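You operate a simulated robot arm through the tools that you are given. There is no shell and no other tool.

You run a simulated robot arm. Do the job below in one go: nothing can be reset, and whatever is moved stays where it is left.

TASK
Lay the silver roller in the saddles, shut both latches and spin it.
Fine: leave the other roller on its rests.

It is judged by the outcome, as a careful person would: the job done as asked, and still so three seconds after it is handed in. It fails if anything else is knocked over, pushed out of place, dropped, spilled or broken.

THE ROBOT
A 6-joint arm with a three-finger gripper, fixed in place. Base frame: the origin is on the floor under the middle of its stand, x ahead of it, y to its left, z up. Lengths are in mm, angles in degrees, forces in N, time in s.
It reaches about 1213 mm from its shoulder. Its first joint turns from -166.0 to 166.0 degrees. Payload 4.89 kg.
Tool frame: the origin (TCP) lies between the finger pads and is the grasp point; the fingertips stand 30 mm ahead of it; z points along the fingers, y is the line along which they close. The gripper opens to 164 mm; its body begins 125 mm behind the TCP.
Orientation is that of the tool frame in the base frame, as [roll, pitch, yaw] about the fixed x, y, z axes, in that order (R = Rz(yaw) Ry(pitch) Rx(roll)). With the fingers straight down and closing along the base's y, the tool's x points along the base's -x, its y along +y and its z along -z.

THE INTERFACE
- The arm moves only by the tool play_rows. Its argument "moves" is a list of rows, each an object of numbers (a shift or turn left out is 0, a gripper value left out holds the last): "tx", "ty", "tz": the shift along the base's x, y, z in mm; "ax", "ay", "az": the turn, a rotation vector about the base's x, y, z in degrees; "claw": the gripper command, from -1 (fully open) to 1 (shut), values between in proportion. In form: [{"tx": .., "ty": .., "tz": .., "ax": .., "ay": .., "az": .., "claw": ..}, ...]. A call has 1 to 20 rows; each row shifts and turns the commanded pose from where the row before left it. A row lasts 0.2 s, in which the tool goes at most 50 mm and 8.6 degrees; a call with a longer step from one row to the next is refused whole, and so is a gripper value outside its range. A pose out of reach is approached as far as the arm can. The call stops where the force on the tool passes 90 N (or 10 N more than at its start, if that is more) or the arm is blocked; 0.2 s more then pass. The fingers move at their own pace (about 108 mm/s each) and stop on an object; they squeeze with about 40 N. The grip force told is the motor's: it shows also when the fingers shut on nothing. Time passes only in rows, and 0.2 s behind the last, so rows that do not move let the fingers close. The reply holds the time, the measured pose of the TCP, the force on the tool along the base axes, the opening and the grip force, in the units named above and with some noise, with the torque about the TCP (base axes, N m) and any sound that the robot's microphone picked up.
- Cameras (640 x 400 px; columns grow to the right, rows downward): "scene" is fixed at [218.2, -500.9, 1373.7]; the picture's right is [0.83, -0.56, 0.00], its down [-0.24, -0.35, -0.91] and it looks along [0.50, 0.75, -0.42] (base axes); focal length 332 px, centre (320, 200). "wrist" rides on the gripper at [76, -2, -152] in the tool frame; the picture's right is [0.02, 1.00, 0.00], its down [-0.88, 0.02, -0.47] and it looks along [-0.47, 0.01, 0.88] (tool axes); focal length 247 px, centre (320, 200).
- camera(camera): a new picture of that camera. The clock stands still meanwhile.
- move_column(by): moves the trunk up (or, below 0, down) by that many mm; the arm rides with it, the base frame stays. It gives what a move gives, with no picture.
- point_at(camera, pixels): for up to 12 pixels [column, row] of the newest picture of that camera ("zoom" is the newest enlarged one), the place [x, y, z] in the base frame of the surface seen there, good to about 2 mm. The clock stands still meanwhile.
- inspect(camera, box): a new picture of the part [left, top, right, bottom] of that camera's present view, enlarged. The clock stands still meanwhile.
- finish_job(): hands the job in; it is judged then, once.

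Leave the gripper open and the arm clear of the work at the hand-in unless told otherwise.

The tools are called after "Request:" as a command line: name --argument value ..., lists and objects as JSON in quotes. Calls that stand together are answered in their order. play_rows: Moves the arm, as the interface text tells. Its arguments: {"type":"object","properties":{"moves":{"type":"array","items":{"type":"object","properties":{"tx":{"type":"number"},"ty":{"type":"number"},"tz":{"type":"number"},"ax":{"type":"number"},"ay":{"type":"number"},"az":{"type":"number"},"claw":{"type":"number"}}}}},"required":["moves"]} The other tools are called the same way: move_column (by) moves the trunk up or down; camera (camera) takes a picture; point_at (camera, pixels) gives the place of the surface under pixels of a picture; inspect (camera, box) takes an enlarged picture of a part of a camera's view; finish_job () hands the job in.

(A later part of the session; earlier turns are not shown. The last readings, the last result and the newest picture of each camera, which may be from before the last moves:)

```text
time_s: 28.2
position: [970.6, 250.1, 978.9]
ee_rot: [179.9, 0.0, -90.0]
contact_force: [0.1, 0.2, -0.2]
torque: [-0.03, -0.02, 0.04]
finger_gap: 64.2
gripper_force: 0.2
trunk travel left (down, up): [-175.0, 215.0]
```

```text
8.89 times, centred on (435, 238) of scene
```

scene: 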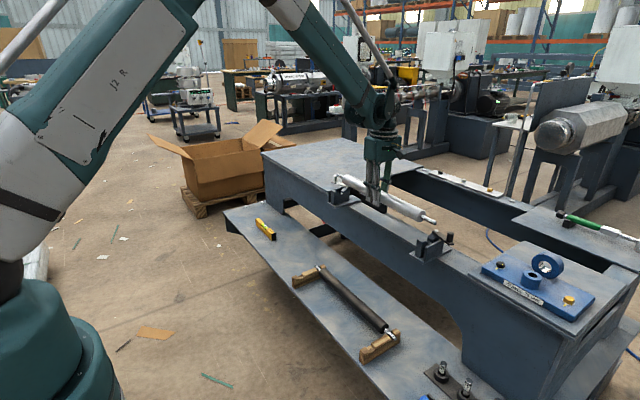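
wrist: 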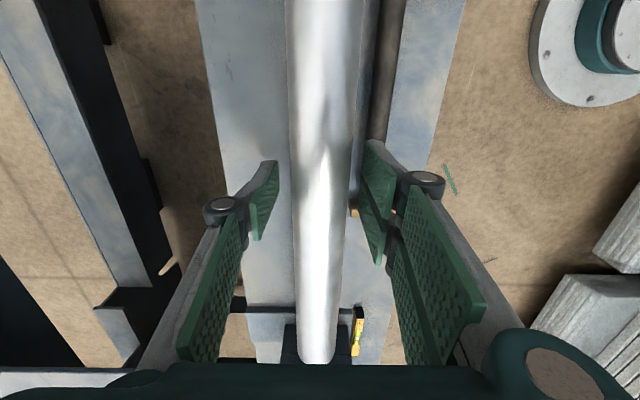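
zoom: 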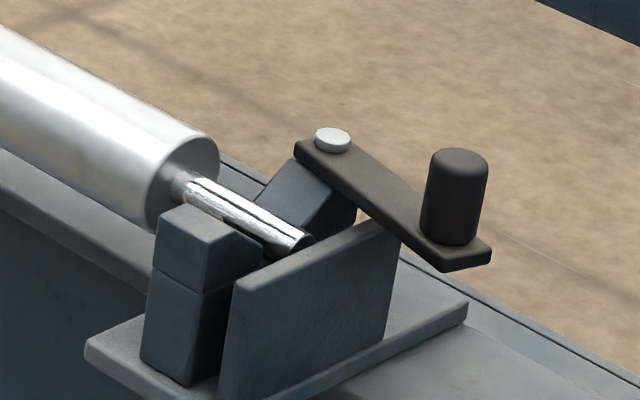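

The roller is properly seated. Now I go above the near (dark) latch knob at about (986,−28), turning the gripper −53° so its closing line follows the knob's path, opening 50 mm.

Request:
play_rows --moves '[{"tx": 2, "ty": -40, "tz": -2, "az": -7.6, "claw": 0.35}, {"tx": 2, "ty": -40, "tz": -2, "az": -7.6}, {"tx": 2, "ty": -40, "tz": -2, "az": -7.6}, {"tx": 2, "ty": -40, "tz": -2, "az": -7.6}, {"tx": 2, "ty": -40, "tz": -2, "az": -7.6}, {"tx": 3, "ty": -40, "tz": -2, "az": -7.5}, {"tx": 3, "ty": -38, "tz": -2, "az": -7.5}, {}, {}]'

Request:
camera --camera "wrist"

Request:
inspect --camera "scene" --box '[390, 150, 490, 265]'

```text
time_s: 30.2
position: [983.0, -28.6, 964.1]
ee_rot: [-179.9, 0.0, -143.1]
contact_force: [0.4, -0.9, -0.4]
torque: [0.05, 0.03, -0.01]
finger_gap: 53.5
gripper_force: 0.0
trunk travel left (down, up): [-175.0, 215.0]
```

```text
taken
```

wrist: 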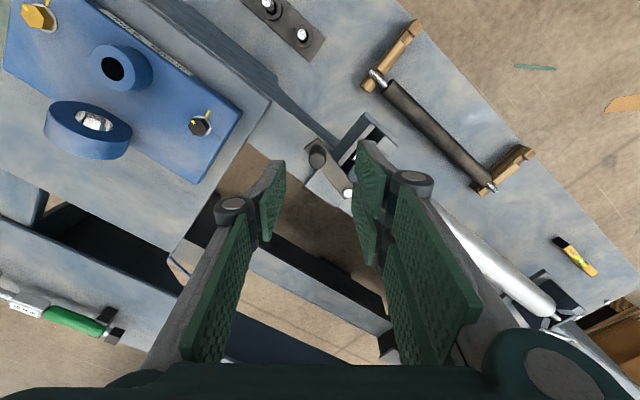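

```text
3.48 times, centred on (440, 208) of scene
```

zoom: 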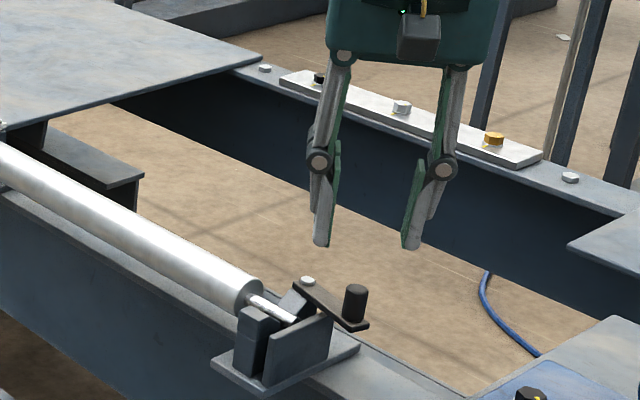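

The knob top appears at (318,157), exactly where the TCP line meets that height, so it is aligned. I'll descend 66 mm to z≈898 (tips about 868, just above the latch arm).

Request:
play_rows --moves '[{"tz": -15}, {"tz": -20}, {"tz": -15}, {"tz": -10}, {"tz": -6}, {}, {}]'

Request:
camera --camera "wrist"

Request:
inspect --camera "scene" --box '[400, 190, 480, 265]'

```text
time_s: 31.8
position: [985.2, -27.5, 897.6]
ee_rot: [180.0, 0.0, -143.1]
contact_force: [0.1, 0.0, 0.3]
torque: [-0.01, 0.0, 0.01]
finger_gap: 53.1
gripper_force: 0.0
trunk travel left (down, up): [-175.0, 215.0]
```

```text
taken
```

wrist: 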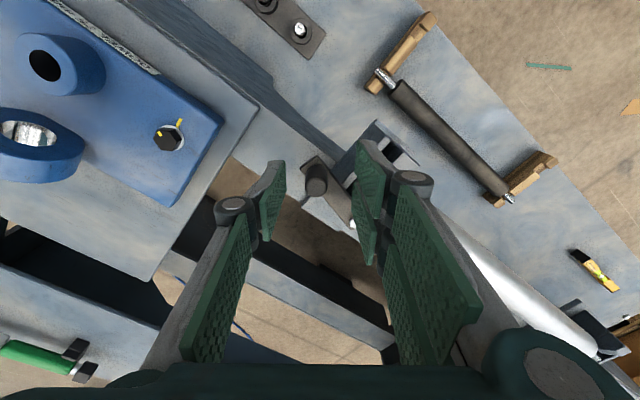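

```text
5.33 times, centred on (440, 228) of scene
```

zoom: 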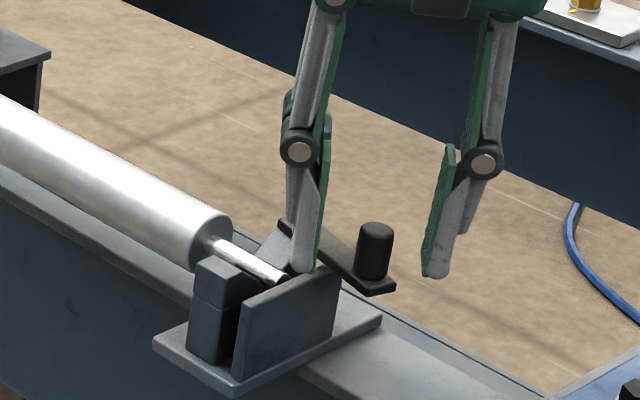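

Tips are above the end plate and around the knob. I check tip heights with the scene and then close in steps.

Request:
point_at --camera "zoom" --pixels '[[306, 262], [300, 230], [437, 265], [375, 232], [372, 260], [378, 285], [322, 200], [445, 200]]'

Request:
play_rows --moves '[{"claw": 0.5}, {"claw": 0.6}, {"claw": 0.65}, {}]'

Request:
play_rows --moves '[{"claw": 0.72}, {"claw": 0.76}, {}]'

```text
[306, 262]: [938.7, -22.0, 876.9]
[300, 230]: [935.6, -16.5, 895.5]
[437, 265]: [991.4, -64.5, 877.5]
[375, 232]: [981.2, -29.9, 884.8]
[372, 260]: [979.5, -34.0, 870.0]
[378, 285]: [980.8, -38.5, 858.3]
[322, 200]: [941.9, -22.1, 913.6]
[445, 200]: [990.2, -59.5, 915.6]
```

```text
time_s: 32.8
position: [985.7, -27.7, 897.4]
ee_rot: [-180.0, -0.1, -143.0]
contact_force: [-0.5, -0.1, 0.5]
torque: [0.03, 0.0, 0.03]
finger_gap: 28.9
gripper_force: 0.1
trunk travel left (down, up): [-175.0, 215.0]
```

```text
time_s: 33.6
position: [984.9, -27.4, 897.5]
ee_rot: [180.0, 0.0, -143.0]
contact_force: [0.5, 0.0, 1.2]
torque: [0.0, -0.01, 0.01]
finger_gap: 19.9
gripper_force: 0.6
trunk travel left (down, up): [-175.0, 215.0]
```

Request:
play_rows --moves '[{"claw": 0.8}, {"claw": 0.83}, {}]'

Request:
inspect --camera "wrist" --box '[240, 120, 420, 270]'

```text
time_s: 34.4
position: [984.5, -27.2, 897.4]
ee_rot: [-180.0, 0.0, -143.1]
contact_force: [1.2, -1.8, -0.8]
torque: [0.0, -0.12, -0.09]
finger_gap: 15.3
gripper_force: 44.7
trunk travel left (down, up): [-175.0, 215.0]
```

```text
2.67 times, centred on (330, 195) of wrist
```

zoom: 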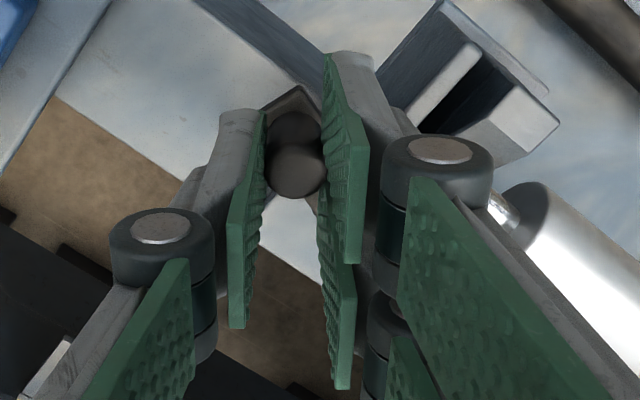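

The knob is gripped, centred between the fingers (gap 15 mm). I'll loosen slightly so it can turn between the pads and swing it along its arc about the pivot ≈(1001.5,28), starting with the first two steps to check forces.

Request:
play_rows --moves '[{"claw": 0.79}, {"tx": -3.6, "ty": 1.3}, {"tx": -3.5, "ty": 1.3}, {"tx": -3.4, "ty": 1.8}, {"tx": -3.3, "ty": 1.7}, {}]'

Request:
inspect --camera "scene" --box '[400, 190, 480, 265]'

```text
time_s: 35.8
position: [972.0, -20.4, 897.4]
ee_rot: [-180.0, 0.1, -143.0]
contact_force: [-0.3, -0.1, 0.8]
torque: [-0.02, -0.02, 0.02]
finger_gap: 17.3
gripper_force: 0.0
trunk travel left (down, up): [-175.0, 215.0]
```

```text
5.33 times, centred on (440, 228) of scene
```

zoom: 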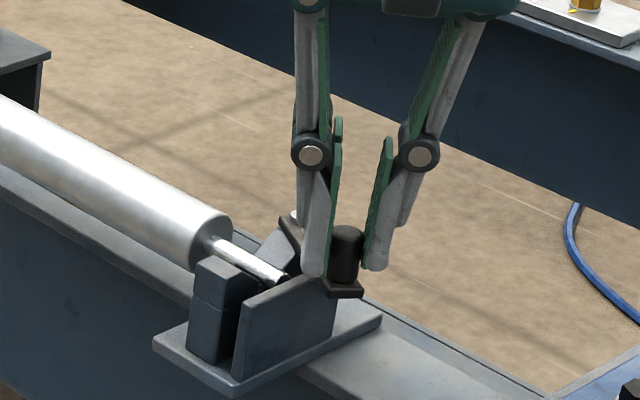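

The latch follows with no notable force. Continuing along the arc in half-steps to about 200°.

Request:
play_rows --moves '[{"tx": -3.2, "ty": 2.1}, {"tx": -3.0, "ty": 2.3}, {"tx": -2.9, "ty": 2.5}, {"tx": -2.7, "ty": 2.7}, {"tx": -2.5, "ty": 2.9}, {"tx": -2.35, "ty": 2.95}, {"tx": -2.1, "ty": 3.15}, {"tx": -1.95, "ty": 3.3}, {"tx": -1.7, "ty": 3.4}, {"tx": -1.5, "ty": 3.5}, {}]'

Request:
inspect --camera "scene" --box '[400, 190, 480, 265]'

Request:
inspect --camera "wrist" --box '[210, 120, 450, 270]'

```text
time_s: 38.2
position: [947.7, 9.7, 898.6]
ee_rot: [-179.9, 0.0, -142.9]
contact_force: [-0.4, -0.1, 0.7]
torque: [0.05, 0.01, -0.02]
finger_gap: 17.0
gripper_force: 0.0
trunk travel left (down, up): [-175.0, 215.0]
```

```text
5.33 times, centred on (440, 228) of scene
```

zoom: 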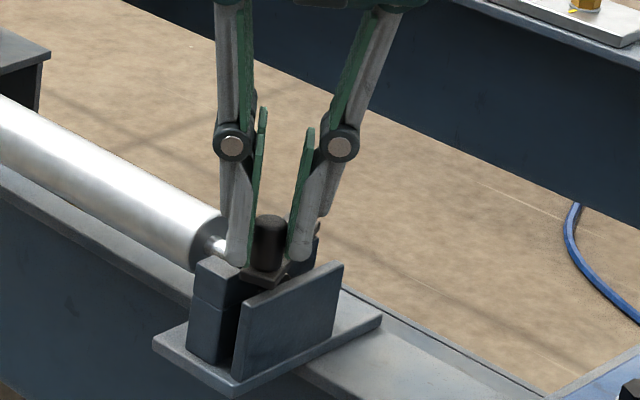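

```text
2.67 times, centred on (330, 195) of wrist
```

zoom: 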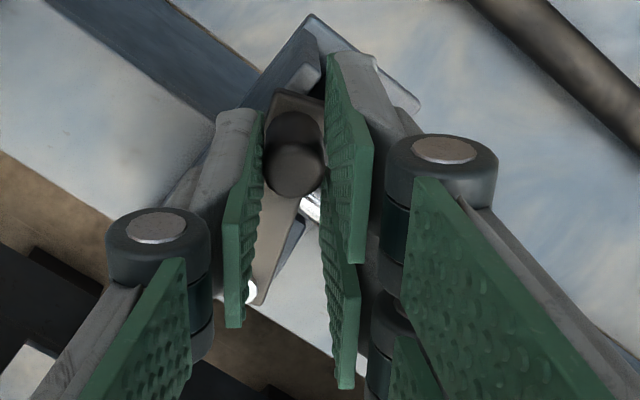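

Going well: latch arm at about 199°. Continuing the last 19° toward fully shut.

Request:
play_rows --moves '[{"tx": -1.2, "ty": 3.6}, {"tx": -1.05, "ty": 3.65}, {"tx": -0.75, "ty": 3.7}, {"tx": -0.55, "ty": 3.75}, {"tx": -0.25, "ty": 3.1}, {"tx": -0.05, "ty": 3.0}, {}]'

Request:
inspect --camera "scene" --box '[400, 190, 480, 265]'

Request:
inspect --camera "wrist" --box '[210, 120, 450, 270]'

```text
time_s: 39.8
position: [943.9, 28.0, 898.2]
ee_rot: [-180.0, -0.1, -142.9]
contact_force: [0.3, 0.1, -0.1]
torque: [0.02, -0.01, -0.04]
finger_gap: 17.2
gripper_force: 0.1
trunk travel left (down, up): [-175.0, 215.0]
```

```text
5.33 times, centred on (440, 228) of scene
```

zoom: 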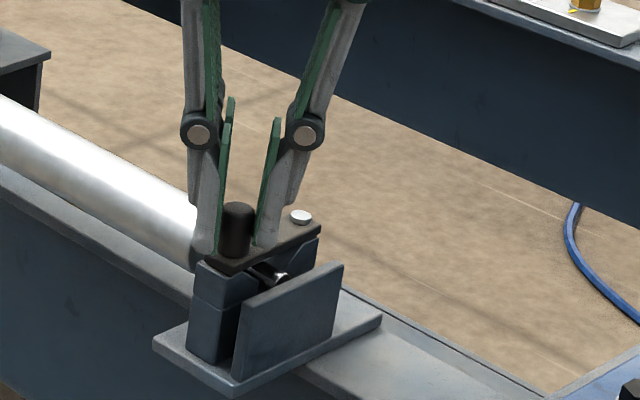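

```text
2.67 times, centred on (330, 195) of wrist
```

zoom: 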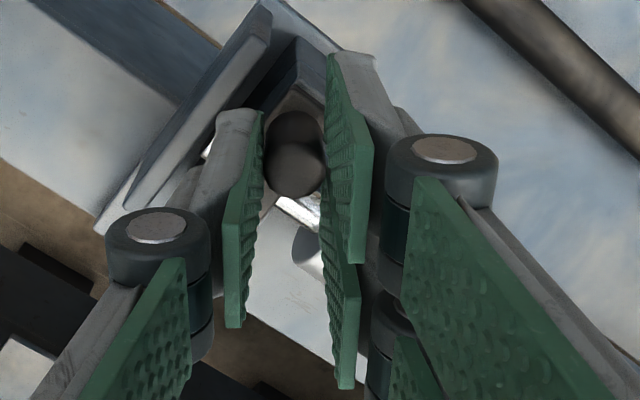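

The arm now lies across the block over the axle. I'll nudge 2 mm further to feel whether there is a stop.

Request:
play_rows --moves '[{"ty": 1}, {"ty": 1}, {}]'

Request:
play_rows --moves '[{"ty": 1, "tx": 0.1}, {"ty": 1, "tx": 0.1}, {}]'

```text
time_s: 40.6
position: [945.1, 29.7, 898.0]
ee_rot: [180.0, 0.0, -143.0]
contact_force: [0.7, -2.0, 0.3]
torque: [-0.05, 0.01, -0.01]
finger_gap: 18.0
gripper_force: 1.1
trunk travel left (down, up): [-175.0, 215.0]
```

```text
time_s: 41.4
position: [944.4, 31.4, 899.0]
ee_rot: [179.9, 0.0, -143.1]
contact_force: [2.1, -6.4, -0.5]
torque: [-0.2, -0.01, 0.0]
finger_gap: 19.7
gripper_force: 3.3
trunk travel left (down, up): [-175.0, 215.0]
```

The force rises to 6 N in −y and the fingers begin to yield, so the latch is against its stop. I'll back off 2.5 mm, open, and rise.

Request:
play_rows --moves '[{"ty": -1.2}, {"ty": -1.2}, {"claw": 0.65}, {"claw": 0.5}, {"claw": 0.35}, {"tz": 8}, {"tz": 20}, {"tz": 30}, {"tz": 20}, {}]'

Request:
inspect --camera "scene" --box '[400, 205, 470, 265]'

Request:
inspect --camera "wrist" --box '[240, 90, 400, 220]'

```text
time_s: 43.6
position: [942.9, 31.4, 974.0]
ee_rot: [179.9, 0.0, -143.0]
contact_force: [-0.2, -0.8, 0.6]
torque: [-0.02, -0.04, 0.03]
finger_gap: 53.0
gripper_force: 0.0
trunk travel left (down, up): [-175.0, 215.0]
```

```text
6.67 times, centred on (435, 235) of scene
```

zoom: 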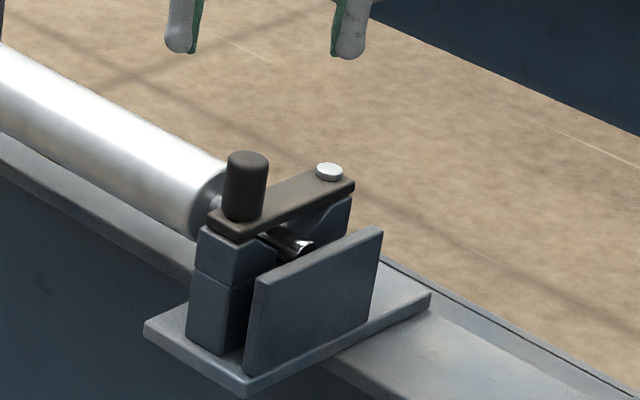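

```text
3.08 times, centred on (320, 155) of wrist
```

zoom: 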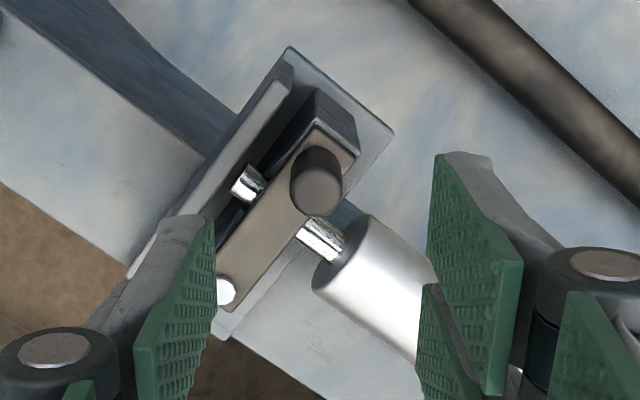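

The near latch is shut, its arm lying right across the axle. Now I move to above the far (white) latch knob at ≈(986,525), turning −75° so the closing line matches that knob's path.

Request:
play_rows --moves '[{"tx": 4, "ty": 45, "az": -6.8}, {"tx": 4, "ty": 45, "az": -6.8}, {"tx": 4, "ty": 45, "az": -6.8}, {"tx": 4, "ty": 45, "az": -6.8}, {"tx": 4, "ty": 45, "az": -6.8}, {"tx": 4, "ty": 45, "az": -6.8}, {"tx": 4, "ty": 45, "az": -6.8}, {"tx": 4, "ty": 45, "az": -6.8}, {"tx": 4, "ty": 45, "az": -6.8}, {"tx": 4, "ty": 45, "az": -6.8}, {"tx": 3, "ty": 44, "tz": -9, "az": -7}, {}, {}]'

Request:
camera --camera "wrist"

Request:
inspect --camera "scene" --box '[300, 130, 390, 210]'

```text
time_s: 46.4
position: [986.2, 523.7, 965.4]
ee_rot: [-180.0, -0.1, 141.9]
contact_force: [-0.5, 0.2, -1.3]
torque: [-0.08, 0.02, -0.01]
finger_gap: 53.3
gripper_force: 0.0
trunk travel left (down, up): [-175.0, 215.0]
```

```text
taken
```

wrist: 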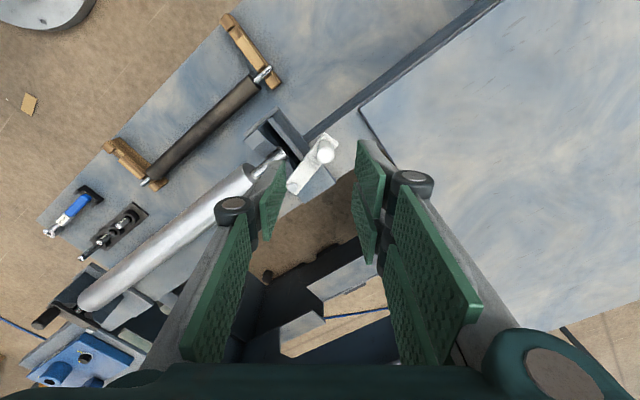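

```text
5.00 times, centred on (345, 170) of scene
```

zoom: 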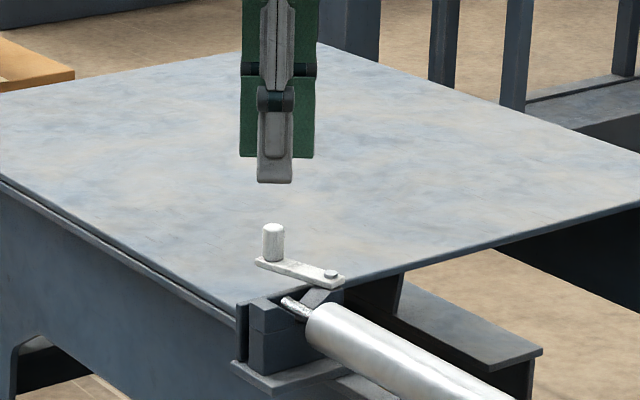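

Request:
inspect --camera "wrist" --box '[240, 100, 400, 200]'

Request:
point_at --camera "zoom" --pixels '[[342, 215], [215, 345], [330, 260], [300, 270]]'

```text
4.00 times, centred on (320, 150) of wrist
```

zoom: 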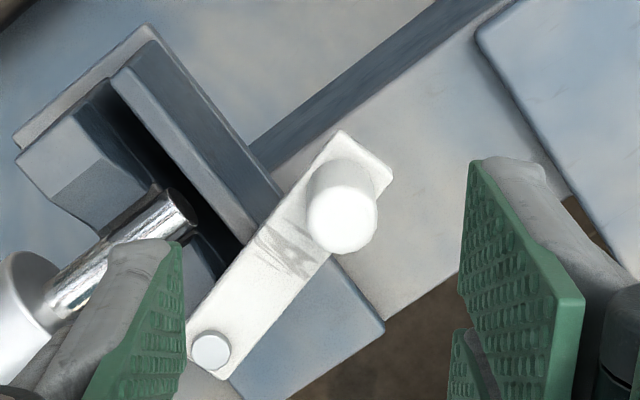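

```text
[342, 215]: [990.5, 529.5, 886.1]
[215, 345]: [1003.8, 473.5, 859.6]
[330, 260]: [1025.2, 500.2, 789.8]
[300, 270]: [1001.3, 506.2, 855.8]
```

The knob is about 2 mm in x and 5 mm in y from the TCP line. I'll correct (+2,+5) and descend to z≈898.

Request:
play_rows --moves '[{"tx": 2, "ty": 5}, {"tz": -15}, {"tz": -20}, {"tz": -16}, {"tz": -10}, {"tz": -6}, {}, {}]'

Request:
inspect --camera "wrist" --box '[210, 120, 450, 270]'

Request:
inspect --camera "scene" --box '[310, 140, 380, 205]'

```text
time_s: 48.2
position: [989.6, 529.5, 898.5]
ee_rot: [-179.9, -0.1, 142.0]
contact_force: [-0.5, -0.1, 0.0]
torque: [0.0, 0.01, -0.01]
finger_gap: 53.2
gripper_force: 0.1
trunk travel left (down, up): [-175.0, 215.0]
```

```text
2.67 times, centred on (330, 195) of wrist
```

zoom: 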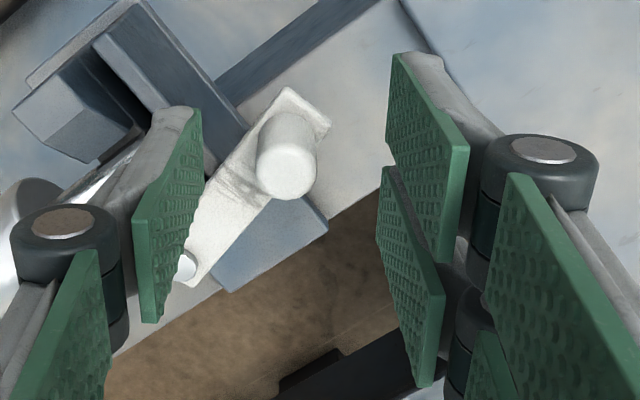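

```text
6.15 times, centred on (345, 172) of scene
```

zoom: 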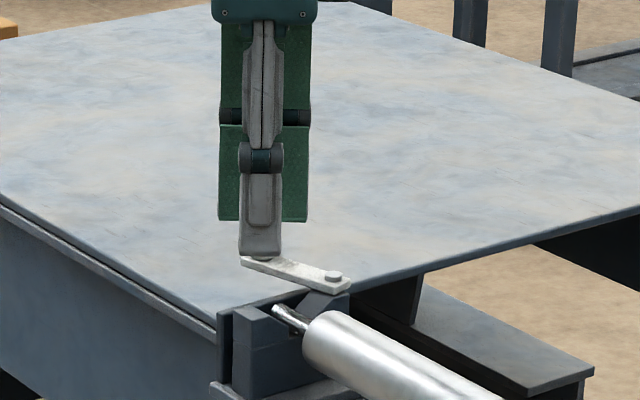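

The knob is within about 2 mm of centre. Closing in steps onto it.

Request:
play_rows --moves '[{"claw": 0.5}, {"claw": 0.65}, {"claw": 0.72}, {}]'

Request:
play_rows --moves '[{"claw": 0.76}, {"claw": 0.8}, {}]'

```text
time_s: 49.2
position: [989.8, 530.8, 899.5]
ee_rot: [-180.0, 0.0, 142.0]
contact_force: [0.3, 0.6, -0.4]
torque: [-0.06, 0.0, 0.03]
finger_gap: 22.8
gripper_force: 0.1
trunk travel left (down, up): [-175.0, 215.0]
```

```text
time_s: 50.0
position: [988.9, 529.8, 898.3]
ee_rot: [-180.0, 0.0, 141.9]
contact_force: [-7.1, -7.5, -4.4]
torque: [-0.17, 0.16, -0.04]
finger_gap: 20.6
gripper_force: 5.2
trunk travel left (down, up): [-175.0, 215.0]
```

The single finger touches first (reaction −7,−7 N), so I shift (−1.4,−1.8) to centre on the knob, then finish closing.

Request:
play_rows --moves '[{"tx": -0.7, "ty": -0.9}, {"tx": -0.7, "ty": -0.9}, {}]'

Request:
play_rows --moves '[{"claw": 0.83}, {}, {}]'

Request:
inspect --camera "wrist" --box '[210, 120, 450, 270]'

```text
time_s: 50.8
position: [987.1, 529.1, 900.3]
ee_rot: [-180.0, 0.0, 142.0]
contact_force: [-0.1, -1.1, 1.2]
torque: [-0.06, 0.06, -0.01]
finger_gap: 17.1
gripper_force: 1.0
trunk travel left (down, up): [-175.0, 215.0]
```

```text
time_s: 51.6
position: [986.0, 529.0, 899.1]
ee_rot: [-180.0, 0.0, 141.9]
contact_force: [-1.6, -2.9, 0.2]
torque: [-0.06, 0.1, 0.02]
finger_gap: 15.8
gripper_force: 44.7
trunk travel left (down, up): [-175.0, 215.0]
```

```text
2.67 times, centred on (330, 195) of wrist
```

zoom: 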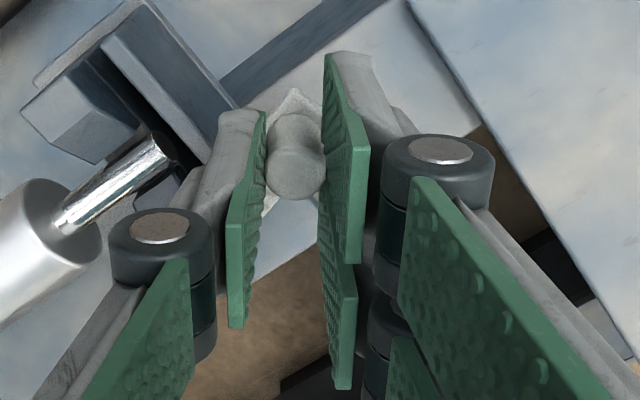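

Gripped and centred. I loosen slightly and swing the white latch along its arc about pivot ≈(1002,473), the first third now.

Request:
play_rows --moves '[{"claw": 0.79}, {"tx": -3.58, "ty": -1.12}, {"tx": -3.5, "ty": -1.35}, {"tx": -3.41, "ty": -1.57}, {"tx": -3.29, "ty": -1.79}, {"tx": -3.18, "ty": -1.99}, {"tx": -3.04, "ty": -2.2}, {}]'

Request:
inspect --camera "wrist" --box '[210, 120, 450, 270]'

```text
time_s: 53.4
position: [968.2, 517.1, 900.2]
ee_rot: [179.9, 0.0, 142.0]
contact_force: [-4.6, 7.2, -1.2]
torque: [0.17, 0.1, 0.09]
finger_gap: 18.5
gripper_force: 1.7
trunk travel left (down, up): [-175.0, 215.0]
```

```text
2.67 times, centred on (330, 195) of wrist
```

zoom: 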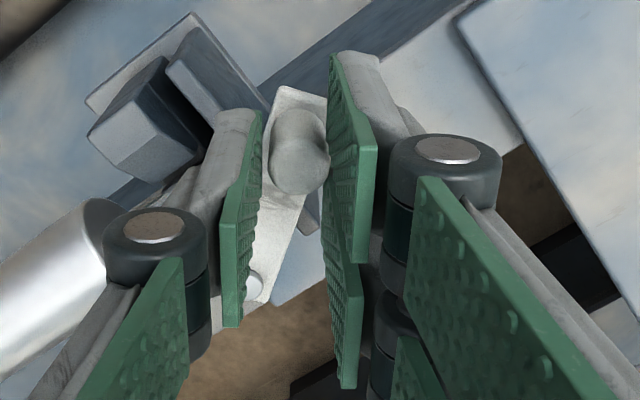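

There is an 8 N reaction pointing radially outward, so my arc is about 1 mm too tight. I correct outward (−0.6,+0.9) and continue a few steps.

Request:
play_rows --moves '[{"tx": -0.6, "ty": 0.9}, {"tx": -2.89, "ty": -2.39}, {"tx": -2.73, "ty": -2.57}, {"tx": -2.56, "ty": -2.74}, {"tx": -2.39, "ty": -2.9}, {}]'

```text
time_s: 54.8
position: [956.3, 508.3, 899.6]
ee_rot: [-179.9, 0.0, 141.8]
contact_force: [-0.4, -0.8, 0.0]
torque: [0.03, -0.02, 0.02]
finger_gap: 17.3
gripper_force: 0.1
trunk travel left (down, up): [-175.0, 215.0]
```

Force is near zero again. Continuing the arc to about 168°.

Request:
play_rows --moves '[{"tx": -2.18, "ty": -3.05}, {"tx": -1.99, "ty": -3.18}, {"tx": -1.77, "ty": -3.31}, {"tx": -1.56, "ty": -3.41}, {}]'

Request:
play_rows --moves '[{"tx": -1.33, "ty": -3.5}, {"tx": -1.11, "ty": -3.59}, {"tx": -0.87, "ty": -3.65}, {}]'

Request:
inspect --camera "wrist" --box '[210, 120, 450, 270]'

Request:
inspect --camera "scene" --box '[310, 140, 380, 205]'

```text
time_s: 56.0
position: [949.6, 493.7, 899.4]
ee_rot: [180.0, -0.1, 142.1]
contact_force: [-0.1, -0.2, 0.0]
torque: [0.03, 0.03, 0.0]
finger_gap: 17.4
gripper_force: 0.1
trunk travel left (down, up): [-175.0, 215.0]
```

```text
time_s: 57.0
position: [946.8, 484.2, 899.7]
ee_rot: [-180.0, -0.1, 142.0]
contact_force: [0.1, -0.1, -0.2]
torque: [-0.01, -0.03, -0.05]
finger_gap: 17.2
gripper_force: 0.1
trunk travel left (down, up): [-175.0, 215.0]
```

```text
2.67 times, centred on (330, 195) of wrist
```

zoom: 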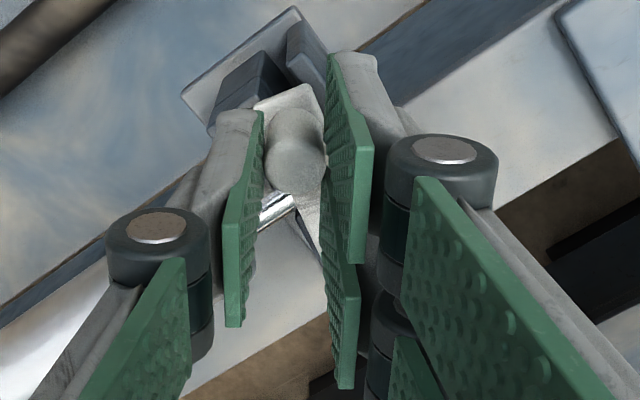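

```text
6.15 times, centred on (345, 172) of scene
```

zoom: 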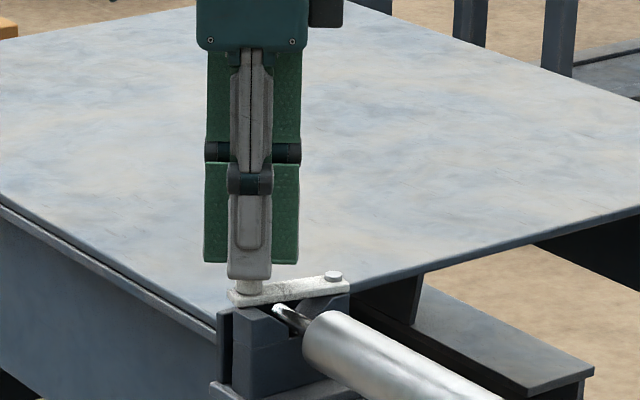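

Nearly shut. Continuing the last 12°, then feeling for the stop.

Request:
play_rows --moves '[{"tx": -0.64, "ty": -3.7}, {"tx": -0.39, "ty": -3.73}, {"tx": -0.16, "ty": -4.0}, {}]'

Request:
play_rows --moves '[{"ty": -1}, {"ty": -1}, {}]'

```text
time_s: 58.0
position: [944.9, 472.9, 899.8]
ee_rot: [180.0, -0.1, 141.9]
contact_force: [-0.6, 0.2, -0.1]
torque: [-0.04, 0.03, 0.02]
finger_gap: 17.4
gripper_force: 0.0
trunk travel left (down, up): [-175.0, 215.0]
```

```text
time_s: 58.8
position: [945.4, 471.3, 899.1]
ee_rot: [179.9, 0.0, 142.0]
contact_force: [0.3, 0.5, 0.3]
torque: [0.0, 0.0, 0.03]
finger_gap: 17.4
gripper_force: 0.2
trunk travel left (down, up): [-175.0, 215.0]
```

Request:
play_rows --moves '[{"ty": -1}, {"ty": -1}, {}]'

Request:
inspect --camera "scene" --box '[315, 160, 375, 210]'

Request:
inspect --camera "wrist" --box '[210, 120, 450, 270]'

```text
time_s: 59.6
position: [943.6, 467.8, 900.3]
ee_rot: [179.9, 0.0, 142.0]
contact_force: [0.6, 2.3, 0.7]
torque: [0.09, -0.01, 0.01]
finger_gap: 18.3
gripper_force: 1.0
trunk travel left (down, up): [-175.0, 215.0]
```

```text
8.00 times, centred on (345, 185) of scene
```

zoom: 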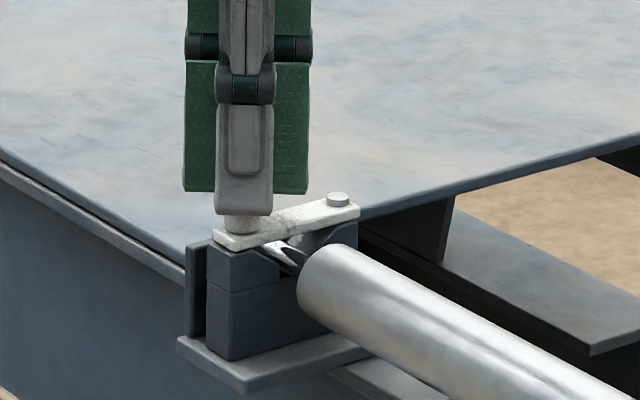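

```text
2.67 times, centred on (330, 195) of wrist
```

zoom: 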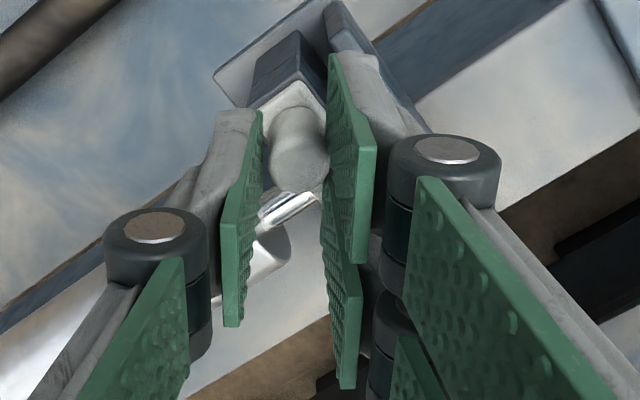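

The stop begins to be felt (2.3 N, fingers starting to yield). One more millimetre to seat it firmly, then back off and open.

Request:
play_rows --moves '[{"ty": -1}, {"ty": -0.7}, {}]'

Request:
play_rows --moves '[{"ty": 1.1}, {"ty": 1.2}, {"claw": 0.65}, {"claw": 0.5}, {"claw": 0.35}, {"tz": 8}, {"tz": 20}, {"tz": 30}, {"tz": 20}, {}]'

Request:
inspect --camera "scene" --box '[315, 160, 375, 210]'

Request:
inspect --camera "scene" --box '[310, 150, 470, 270]'

Request:
inspect --camera "wrist" --box '[240, 90, 400, 220]'

```text
time_s: 60.4
position: [943.5, 467.5, 900.1]
ee_rot: [180.0, 0.0, 142.1]
contact_force: [0.3, 5.9, -0.9]
torque: [0.15, -0.01, 0.04]
finger_gap: 19.3
gripper_force: 2.5
trunk travel left (down, up): [-175.0, 215.0]
```

```text
time_s: 62.6
position: [942.6, 469.1, 976.7]
ee_rot: [180.0, 0.0, 142.0]
contact_force: [-0.6, -0.1, 0.1]
torque: [0.04, -0.07, -0.03]
finger_gap: 53.4
gripper_force: 0.0
trunk travel left (down, up): [-175.0, 215.0]
```

```text
8.00 times, centred on (345, 185) of scene
```

zoom: 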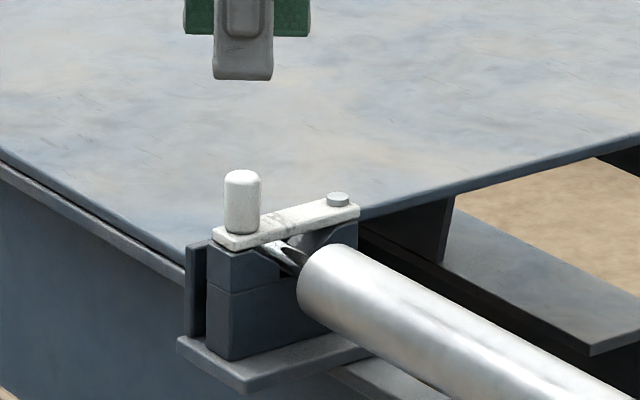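

```text
3.33 times, centred on (390, 210) of scene
```

zoom: 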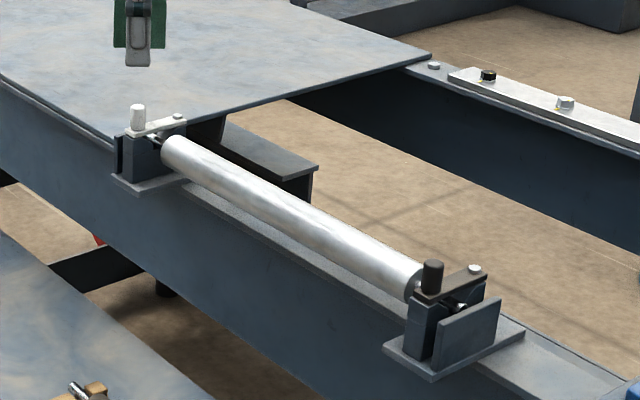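

```text
3.08 times, centred on (320, 155) of wrist
```

zoom: 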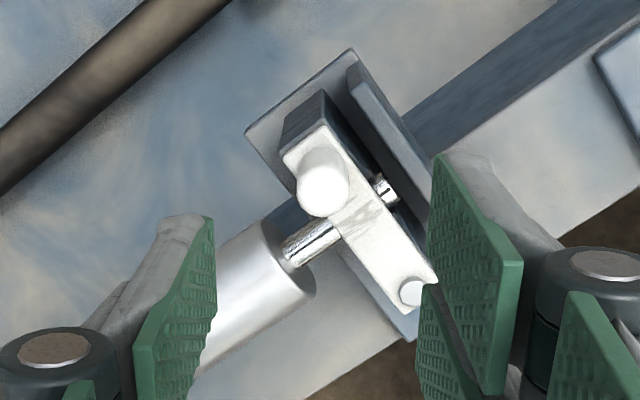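

Both latches are shut across the axle. Now to spin it: I'll close the fingers, turn +38° and go above the middle of the roller (970,250), to brush its top with the fingertips.

Request:
play_rows --moves '[{"tx": 5, "ty": -44, "az": 7.6, "claw": 1}, {"tx": 5.5, "ty": -44, "az": 7.6}, {"tx": 5.5, "ty": -44, "az": 7.6}, {"tx": 5.5, "ty": -44, "az": 7.6}, {"tx": 5.5, "ty": -43, "az": 7.6}, {}, {"tz": -40}, {"tz": -25}, {}]'

Request:
inspect --camera "scene" --box '[330, 130, 440, 250]'

Request:
camera --camera "wrist"

```text
time_s: 64.6
position: [973.5, 252.8, 910.7]
ee_rot: [180.0, 0.1, 180.0]
contact_force: [0.0, 0.1, -1.6]
torque: [-0.03, 0.05, 0.01]
finger_gap: 0.0
gripper_force: 39.8
trunk travel left (down, up): [-175.0, 215.0]
```

```text
3.33 times, centred on (385, 190) of scene
```

zoom: 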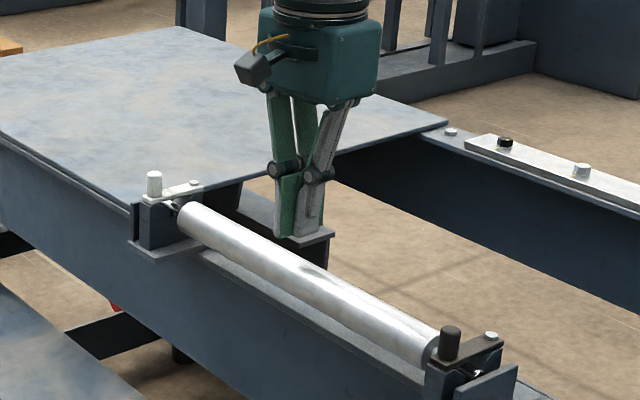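

```text
taken
```

wrist: 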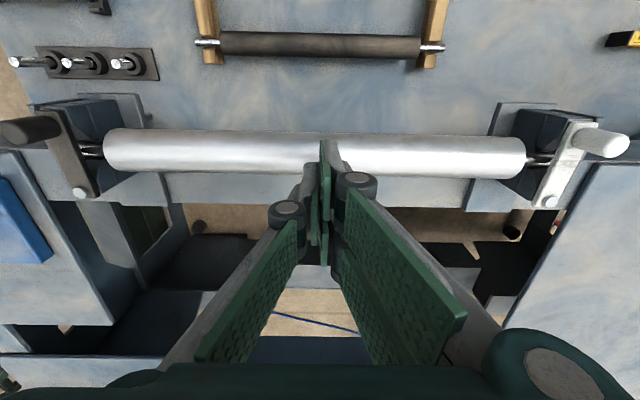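

The closed tips are over the roller's middle, about 26 mm above it. I take a close look at the roller surface first, to be able to tell later that it has turned.

Request:
inspect --camera "wrist" --box '[350, 110, 560, 210]'

Request:
inspect --camera "scene" --box '[375, 200, 445, 250]'

Request:
play_rows --moves '[{"tx": -2, "tz": -10}, {"tz": -8}, {"tz": -4}, {}]'

```text
3.05 times, centred on (455, 160) of wrist
```

zoom: 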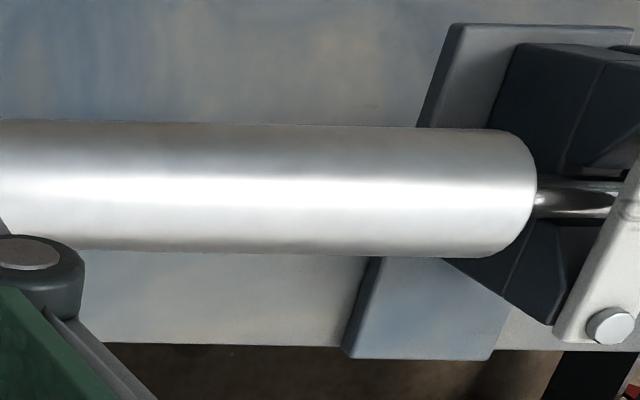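

```text
8.00 times, centred on (410, 225) of scene
```

zoom: 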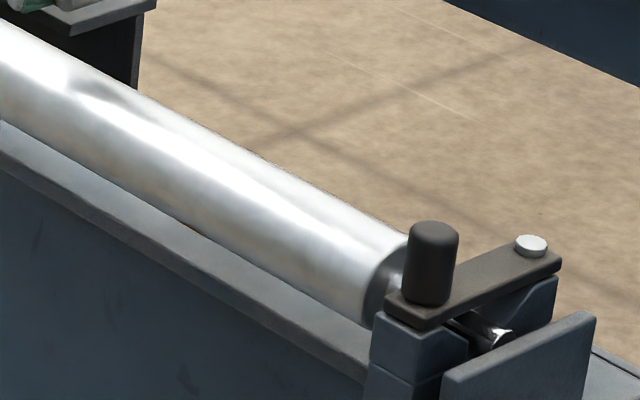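

```text
time_s: 65.6
position: [970.3, 250.2, 890.4]
ee_rot: [-180.0, -0.1, 179.9]
contact_force: [0.4, -0.2, 0.9]
torque: [0.03, 0.02, -0.02]
finger_gap: 0.1
gripper_force: 40.3
trunk travel left (down, up): [-175.0, 215.0]
```

Now lowering in 1 mm steps to find the top of the roller by touch.

Request:
play_rows --moves '[{"tz": -1.5}, {"tz": -1.5}, {"tz": -1}, {}]'

Request:
play_rows --moves '[{"tz": -1}, {}]'

Request:
play_rows --moves '[{"tz": -1}, {}]'

```text
time_s: 66.6
position: [971.7, 250.0, 887.0]
ee_rot: [180.0, 0.0, 179.9]
contact_force: [-1.0, 0.1, -0.5]
torque: [-0.03, -0.01, 0.01]
finger_gap: 0.2
gripper_force: 39.8
trunk travel left (down, up): [-175.0, 215.0]
```

```text
time_s: 67.2
position: [970.2, 250.2, 885.9]
ee_rot: [-179.9, 0.0, -180.0]
contact_force: [0.1, -0.5, 0.3]
torque: [-0.01, 0.02, 0.01]
finger_gap: 0.0
gripper_force: 39.8
trunk travel left (down, up): [-175.0, 215.0]
```

```text
time_s: 67.8
position: [969.3, 250.4, 883.5]
ee_rot: [179.9, 0.1, 179.9]
contact_force: [0.0, -0.2, 0.1]
torque: [0.0, 0.01, 0.03]
finger_gap: 0.0
gripper_force: 39.8
trunk travel left (down, up): [-175.0, 215.0]
```

Request:
play_rows --moves '[{"tz": -0.8}, {}]'

Request:
play_rows --moves '[{"tz": -0.8}, {}]'

Request:
play_rows --moves '[{"tz": -0.8}, {}]'

```text
time_s: 68.4
position: [971.1, 251.1, 883.3]
ee_rot: [-179.9, 0.1, 180.0]
contact_force: [0.0, 0.1, -0.4]
torque: [-0.03, -0.02, 0.04]
finger_gap: 0.0
gripper_force: 39.9
trunk travel left (down, up): [-175.0, 215.0]
```

```text
time_s: 69.0
position: [969.3, 249.9, 883.3]
ee_rot: [179.9, -0.1, -180.0]
contact_force: [-0.6, 0.1, -0.2]
torque: [0.01, -0.01, -0.02]
finger_gap: 0.2
gripper_force: 39.8
trunk travel left (down, up): [-175.0, 215.0]
```

```text
time_s: 69.6
position: [970.2, 251.4, 881.8]
ee_rot: [179.8, 0.0, -179.9]
contact_force: [-1.1, 0.3, -0.2]
torque: [-0.04, -0.01, 0.02]
finger_gap: 0.0
gripper_force: 40.2
trunk travel left (down, up): [-175.0, 215.0]
```

No contact yet at z≈882. I look at the tip gap.

Request:
inspect --camera "scene" --box '[365, 175, 415, 215]'

Request:
inspect --camera "wrist" --box '[270, 100, 380, 200]'

```text
10.00 times, centred on (390, 195) of scene
```

zoom: 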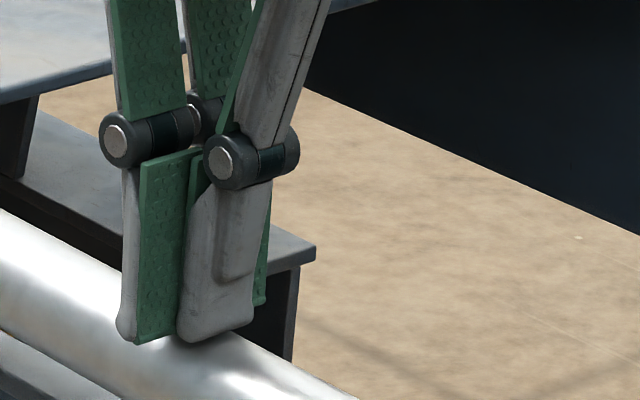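

```text
4.00 times, centred on (325, 150) of wrist
```

zoom: 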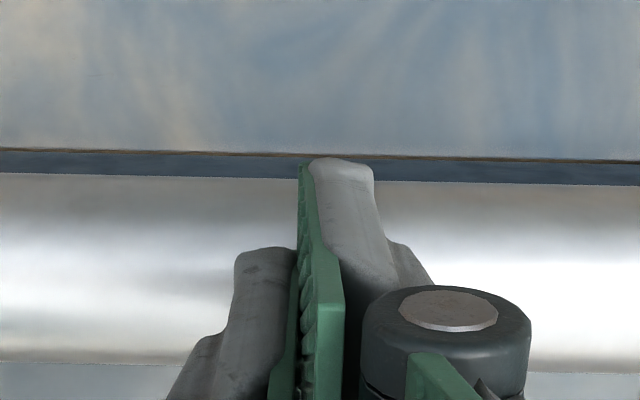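

The tips are just about at the surface. Continuing 0.6 mm at a time.

Request:
play_rows --moves '[{"tz": -0.7}, {}]'

Request:
play_rows --moves '[{"tz": -0.7}, {}]'

Request:
play_rows --moves '[{"tz": -0.7}, {}]'

```text
time_s: 70.2
position: [968.3, 251.4, 880.7]
ee_rot: [180.0, -0.1, -180.0]
contact_force: [0.4, -0.2, 3.2]
torque: [-0.03, 0.01, 0.01]
finger_gap: 0.0
gripper_force: 40.0
trunk travel left (down, up): [-175.0, 215.0]
```

```text
time_s: 70.8
position: [968.2, 251.0, 882.2]
ee_rot: [-180.0, 0.0, 180.0]
contact_force: [0.3, 4.3, 17.6]
torque: [0.06, -0.05, -0.01]
finger_gap: 5.9
gripper_force: 40.3
trunk travel left (down, up): [-175.0, 215.0]
```

```text
time_s: 71.4
position: [968.6, 249.9, 880.6]
ee_rot: [-180.0, 0.1, -179.9]
contact_force: [0.8, 5.6, 23.6]
torque: [0.1, -0.01, 0.06]
finger_gap: 6.1
gripper_force: 40.2
trunk travel left (down, up): [-175.0, 215.0]
```

Contact: 24 N now. I'll ease up 0.7 mm and drag slowly 16 mm in +x to see whether the roller turns under the tips.

Request:
play_rows --moves '[{"tz": 0.6}, {}, {"tx": 2}, {"tx": 2}, {"tx": 2}, {"tx": 2}]'

Request:
play_rows --moves '[{"tx": 2}, {"tx": 2}, {"tx": 2}, {"tx": 2}]'

Request:
inspect --camera "wrist" --box '[350, 110, 560, 210]'

Request:
inspect --camera "scene" --box '[375, 200, 445, 250]'

```text
time_s: 72.8
position: [978.3, 250.9, 881.5]
ee_rot: [180.0, -0.1, 179.9]
contact_force: [-0.7, -2.6, 7.9]
torque: [-0.12, 0.06, 0.04]
finger_gap: 6.2
gripper_force: 40.1
trunk travel left (down, up): [-175.0, 215.0]
```

```text
time_s: 73.8
position: [984.6, 252.9, 881.7]
ee_rot: [180.0, 0.0, -180.0]
contact_force: [-1.5, 2.4, 5.3]
torque: [0.08, 0.08, -0.05]
finger_gap: 5.8
gripper_force: 40.0
trunk travel left (down, up): [-175.0, 215.0]
```

```text
3.05 times, centred on (455, 160) of wrist
```

zoom: 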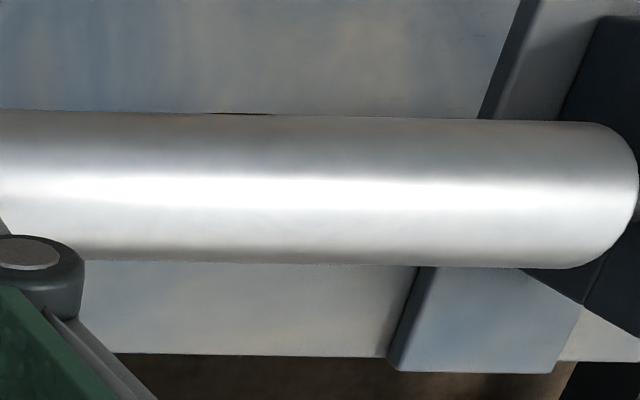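

```text
8.00 times, centred on (410, 225) of scene
```

zoom: 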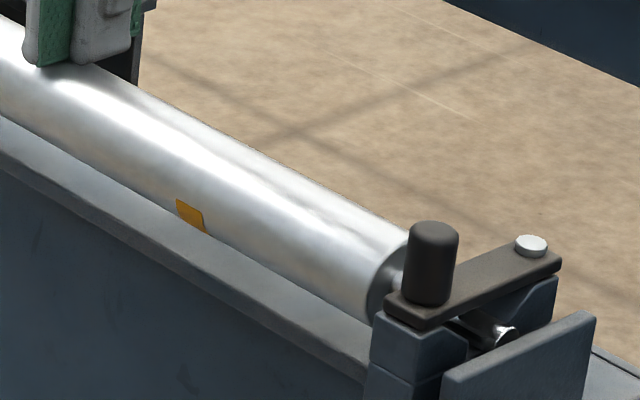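

A yellow mark has come into view on the roller at zoom (190,215), so the roller turns freely under the tips. Now a proper spin: lift, go back to x≈925, lower, and sweep quickly in +x across the top, then lift clear.

Request:
play_rows --moves '[{"tz": 15}, {"tx": -30}, {"tx": -30}, {}, {"tz": -10}, {"tz": -4.7}, {}, {"tx": 20}, {"tx": 40}, {"tx": 40}, {"tx": 5, "tz": 30}, {"tz": 20}]'

Request:
inspect --camera "scene" --box '[310, 150, 470, 270]'

```text
time_s: 76.4
position: [1032.9, 248.3, 930.8]
ee_rot: [180.0, 0.0, -180.0]
contact_force: [-0.2, -0.5, -2.2]
torque: [-0.03, 0.18, 0.01]
finger_gap: 0.0
gripper_force: 40.4
trunk travel left (down, up): [-175.0, 215.0]
```

```text
3.33 times, centred on (390, 210) of scene
```

zoom: 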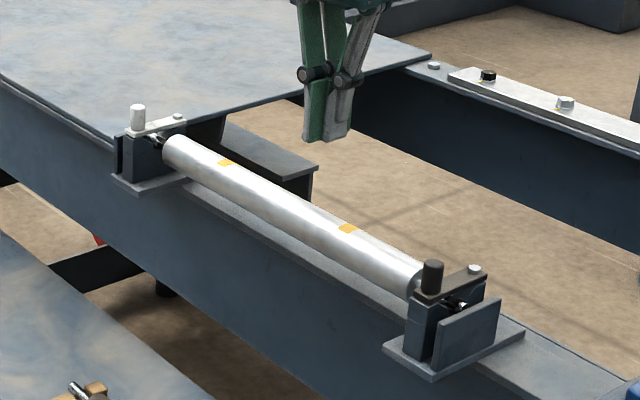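

Two marks are now on top. I let a little time pass with the arm still to see whether it is still turning.

Request:
play_rows --moves '[{}]'

Request:
inspect --camera "scene" --box '[310, 150, 470, 270]'

Request:
play_rows --moves '[{}, {}, {}]'

Request:
inspect --camera "scene" --box '[310, 150, 470, 270]'

```text
time_s: 76.8
position: [1032.7, 247.5, 931.2]
ee_rot: [180.0, 0.0, 180.0]
contact_force: [0.4, 0.0, -0.4]
torque: [0.03, -0.02, 0.01]
finger_gap: 0.0
gripper_force: 40.3
trunk travel left (down, up): [-175.0, 215.0]
```

```text
3.33 times, centred on (390, 210) of scene
```

zoom: 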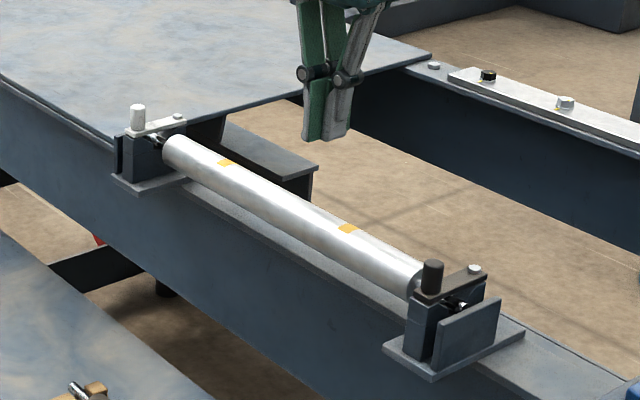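

```text
time_s: 77.6
position: [1031.9, 248.6, 931.0]
ee_rot: [-180.0, 0.1, -180.0]
contact_force: [0.7, 0.3, -0.5]
torque: [0.02, -0.02, 0.03]
finger_gap: 0.1
gripper_force: 40.0
trunk travel left (down, up): [-175.0, 215.0]
```

```text
3.33 times, centred on (390, 210) of scene
```

zoom: 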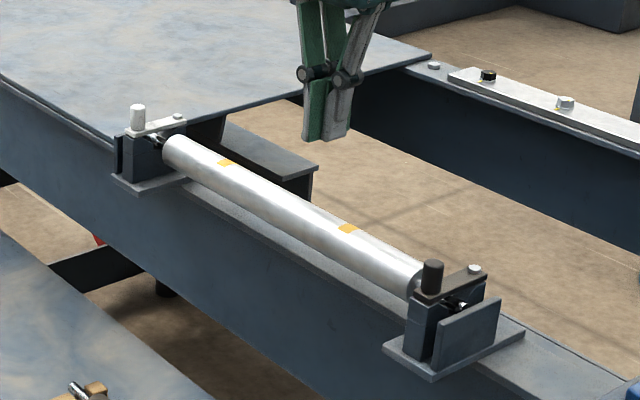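

It has stopped, having turned roughly half a turn in total. I'll repeat the brush with a bit more pressure, checking the mark each time, so it makes full turns.

Request:
play_rows --moves '[{"tx": -50}, {"tx": -50}, {"tx": -5, "tz": -30}, {"tz": -15}, {"tz": -5.4}, {}, {"tx": 20}, {"tx": 45}, {"tx": 40, "tz": 5}, {"tz": 25}, {"tz": 20.4}]'

Request:
inspect --camera "scene" --box '[310, 150, 470, 270]'

Request:
inspect --camera "wrist" --box '[120, 40, 520, 240]'

```text
time_s: 80.0
position: [1027.9, 247.9, 931.2]
ee_rot: [180.0, 0.0, 179.9]
contact_force: [1.1, -0.6, -1.2]
torque: [-0.06, 0.18, 0.02]
finger_gap: 0.0
gripper_force: 41.0
trunk travel left (down, up): [-175.0, 215.0]
```

```text
3.33 times, centred on (390, 210) of scene
```

zoom: 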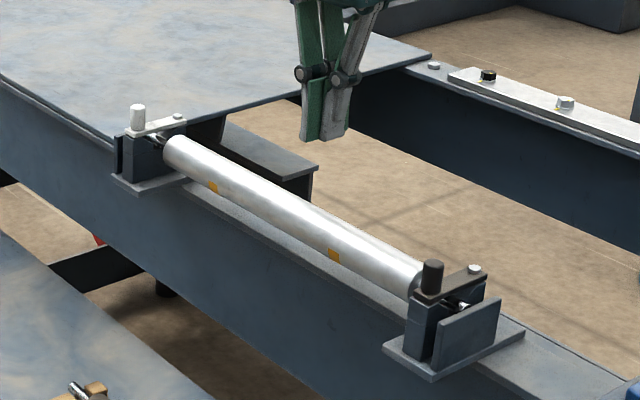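

```text
1.60 times, centred on (320, 140) of wrist
```

zoom: 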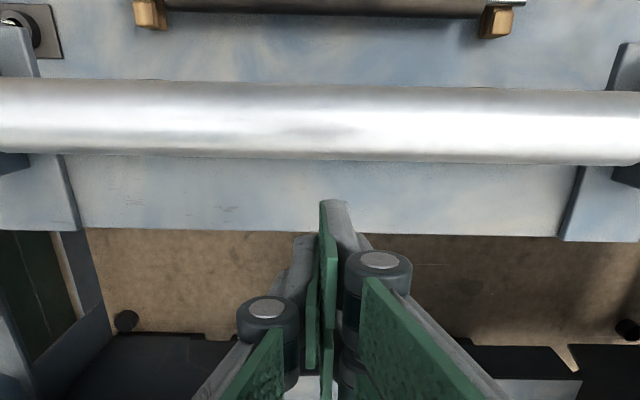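

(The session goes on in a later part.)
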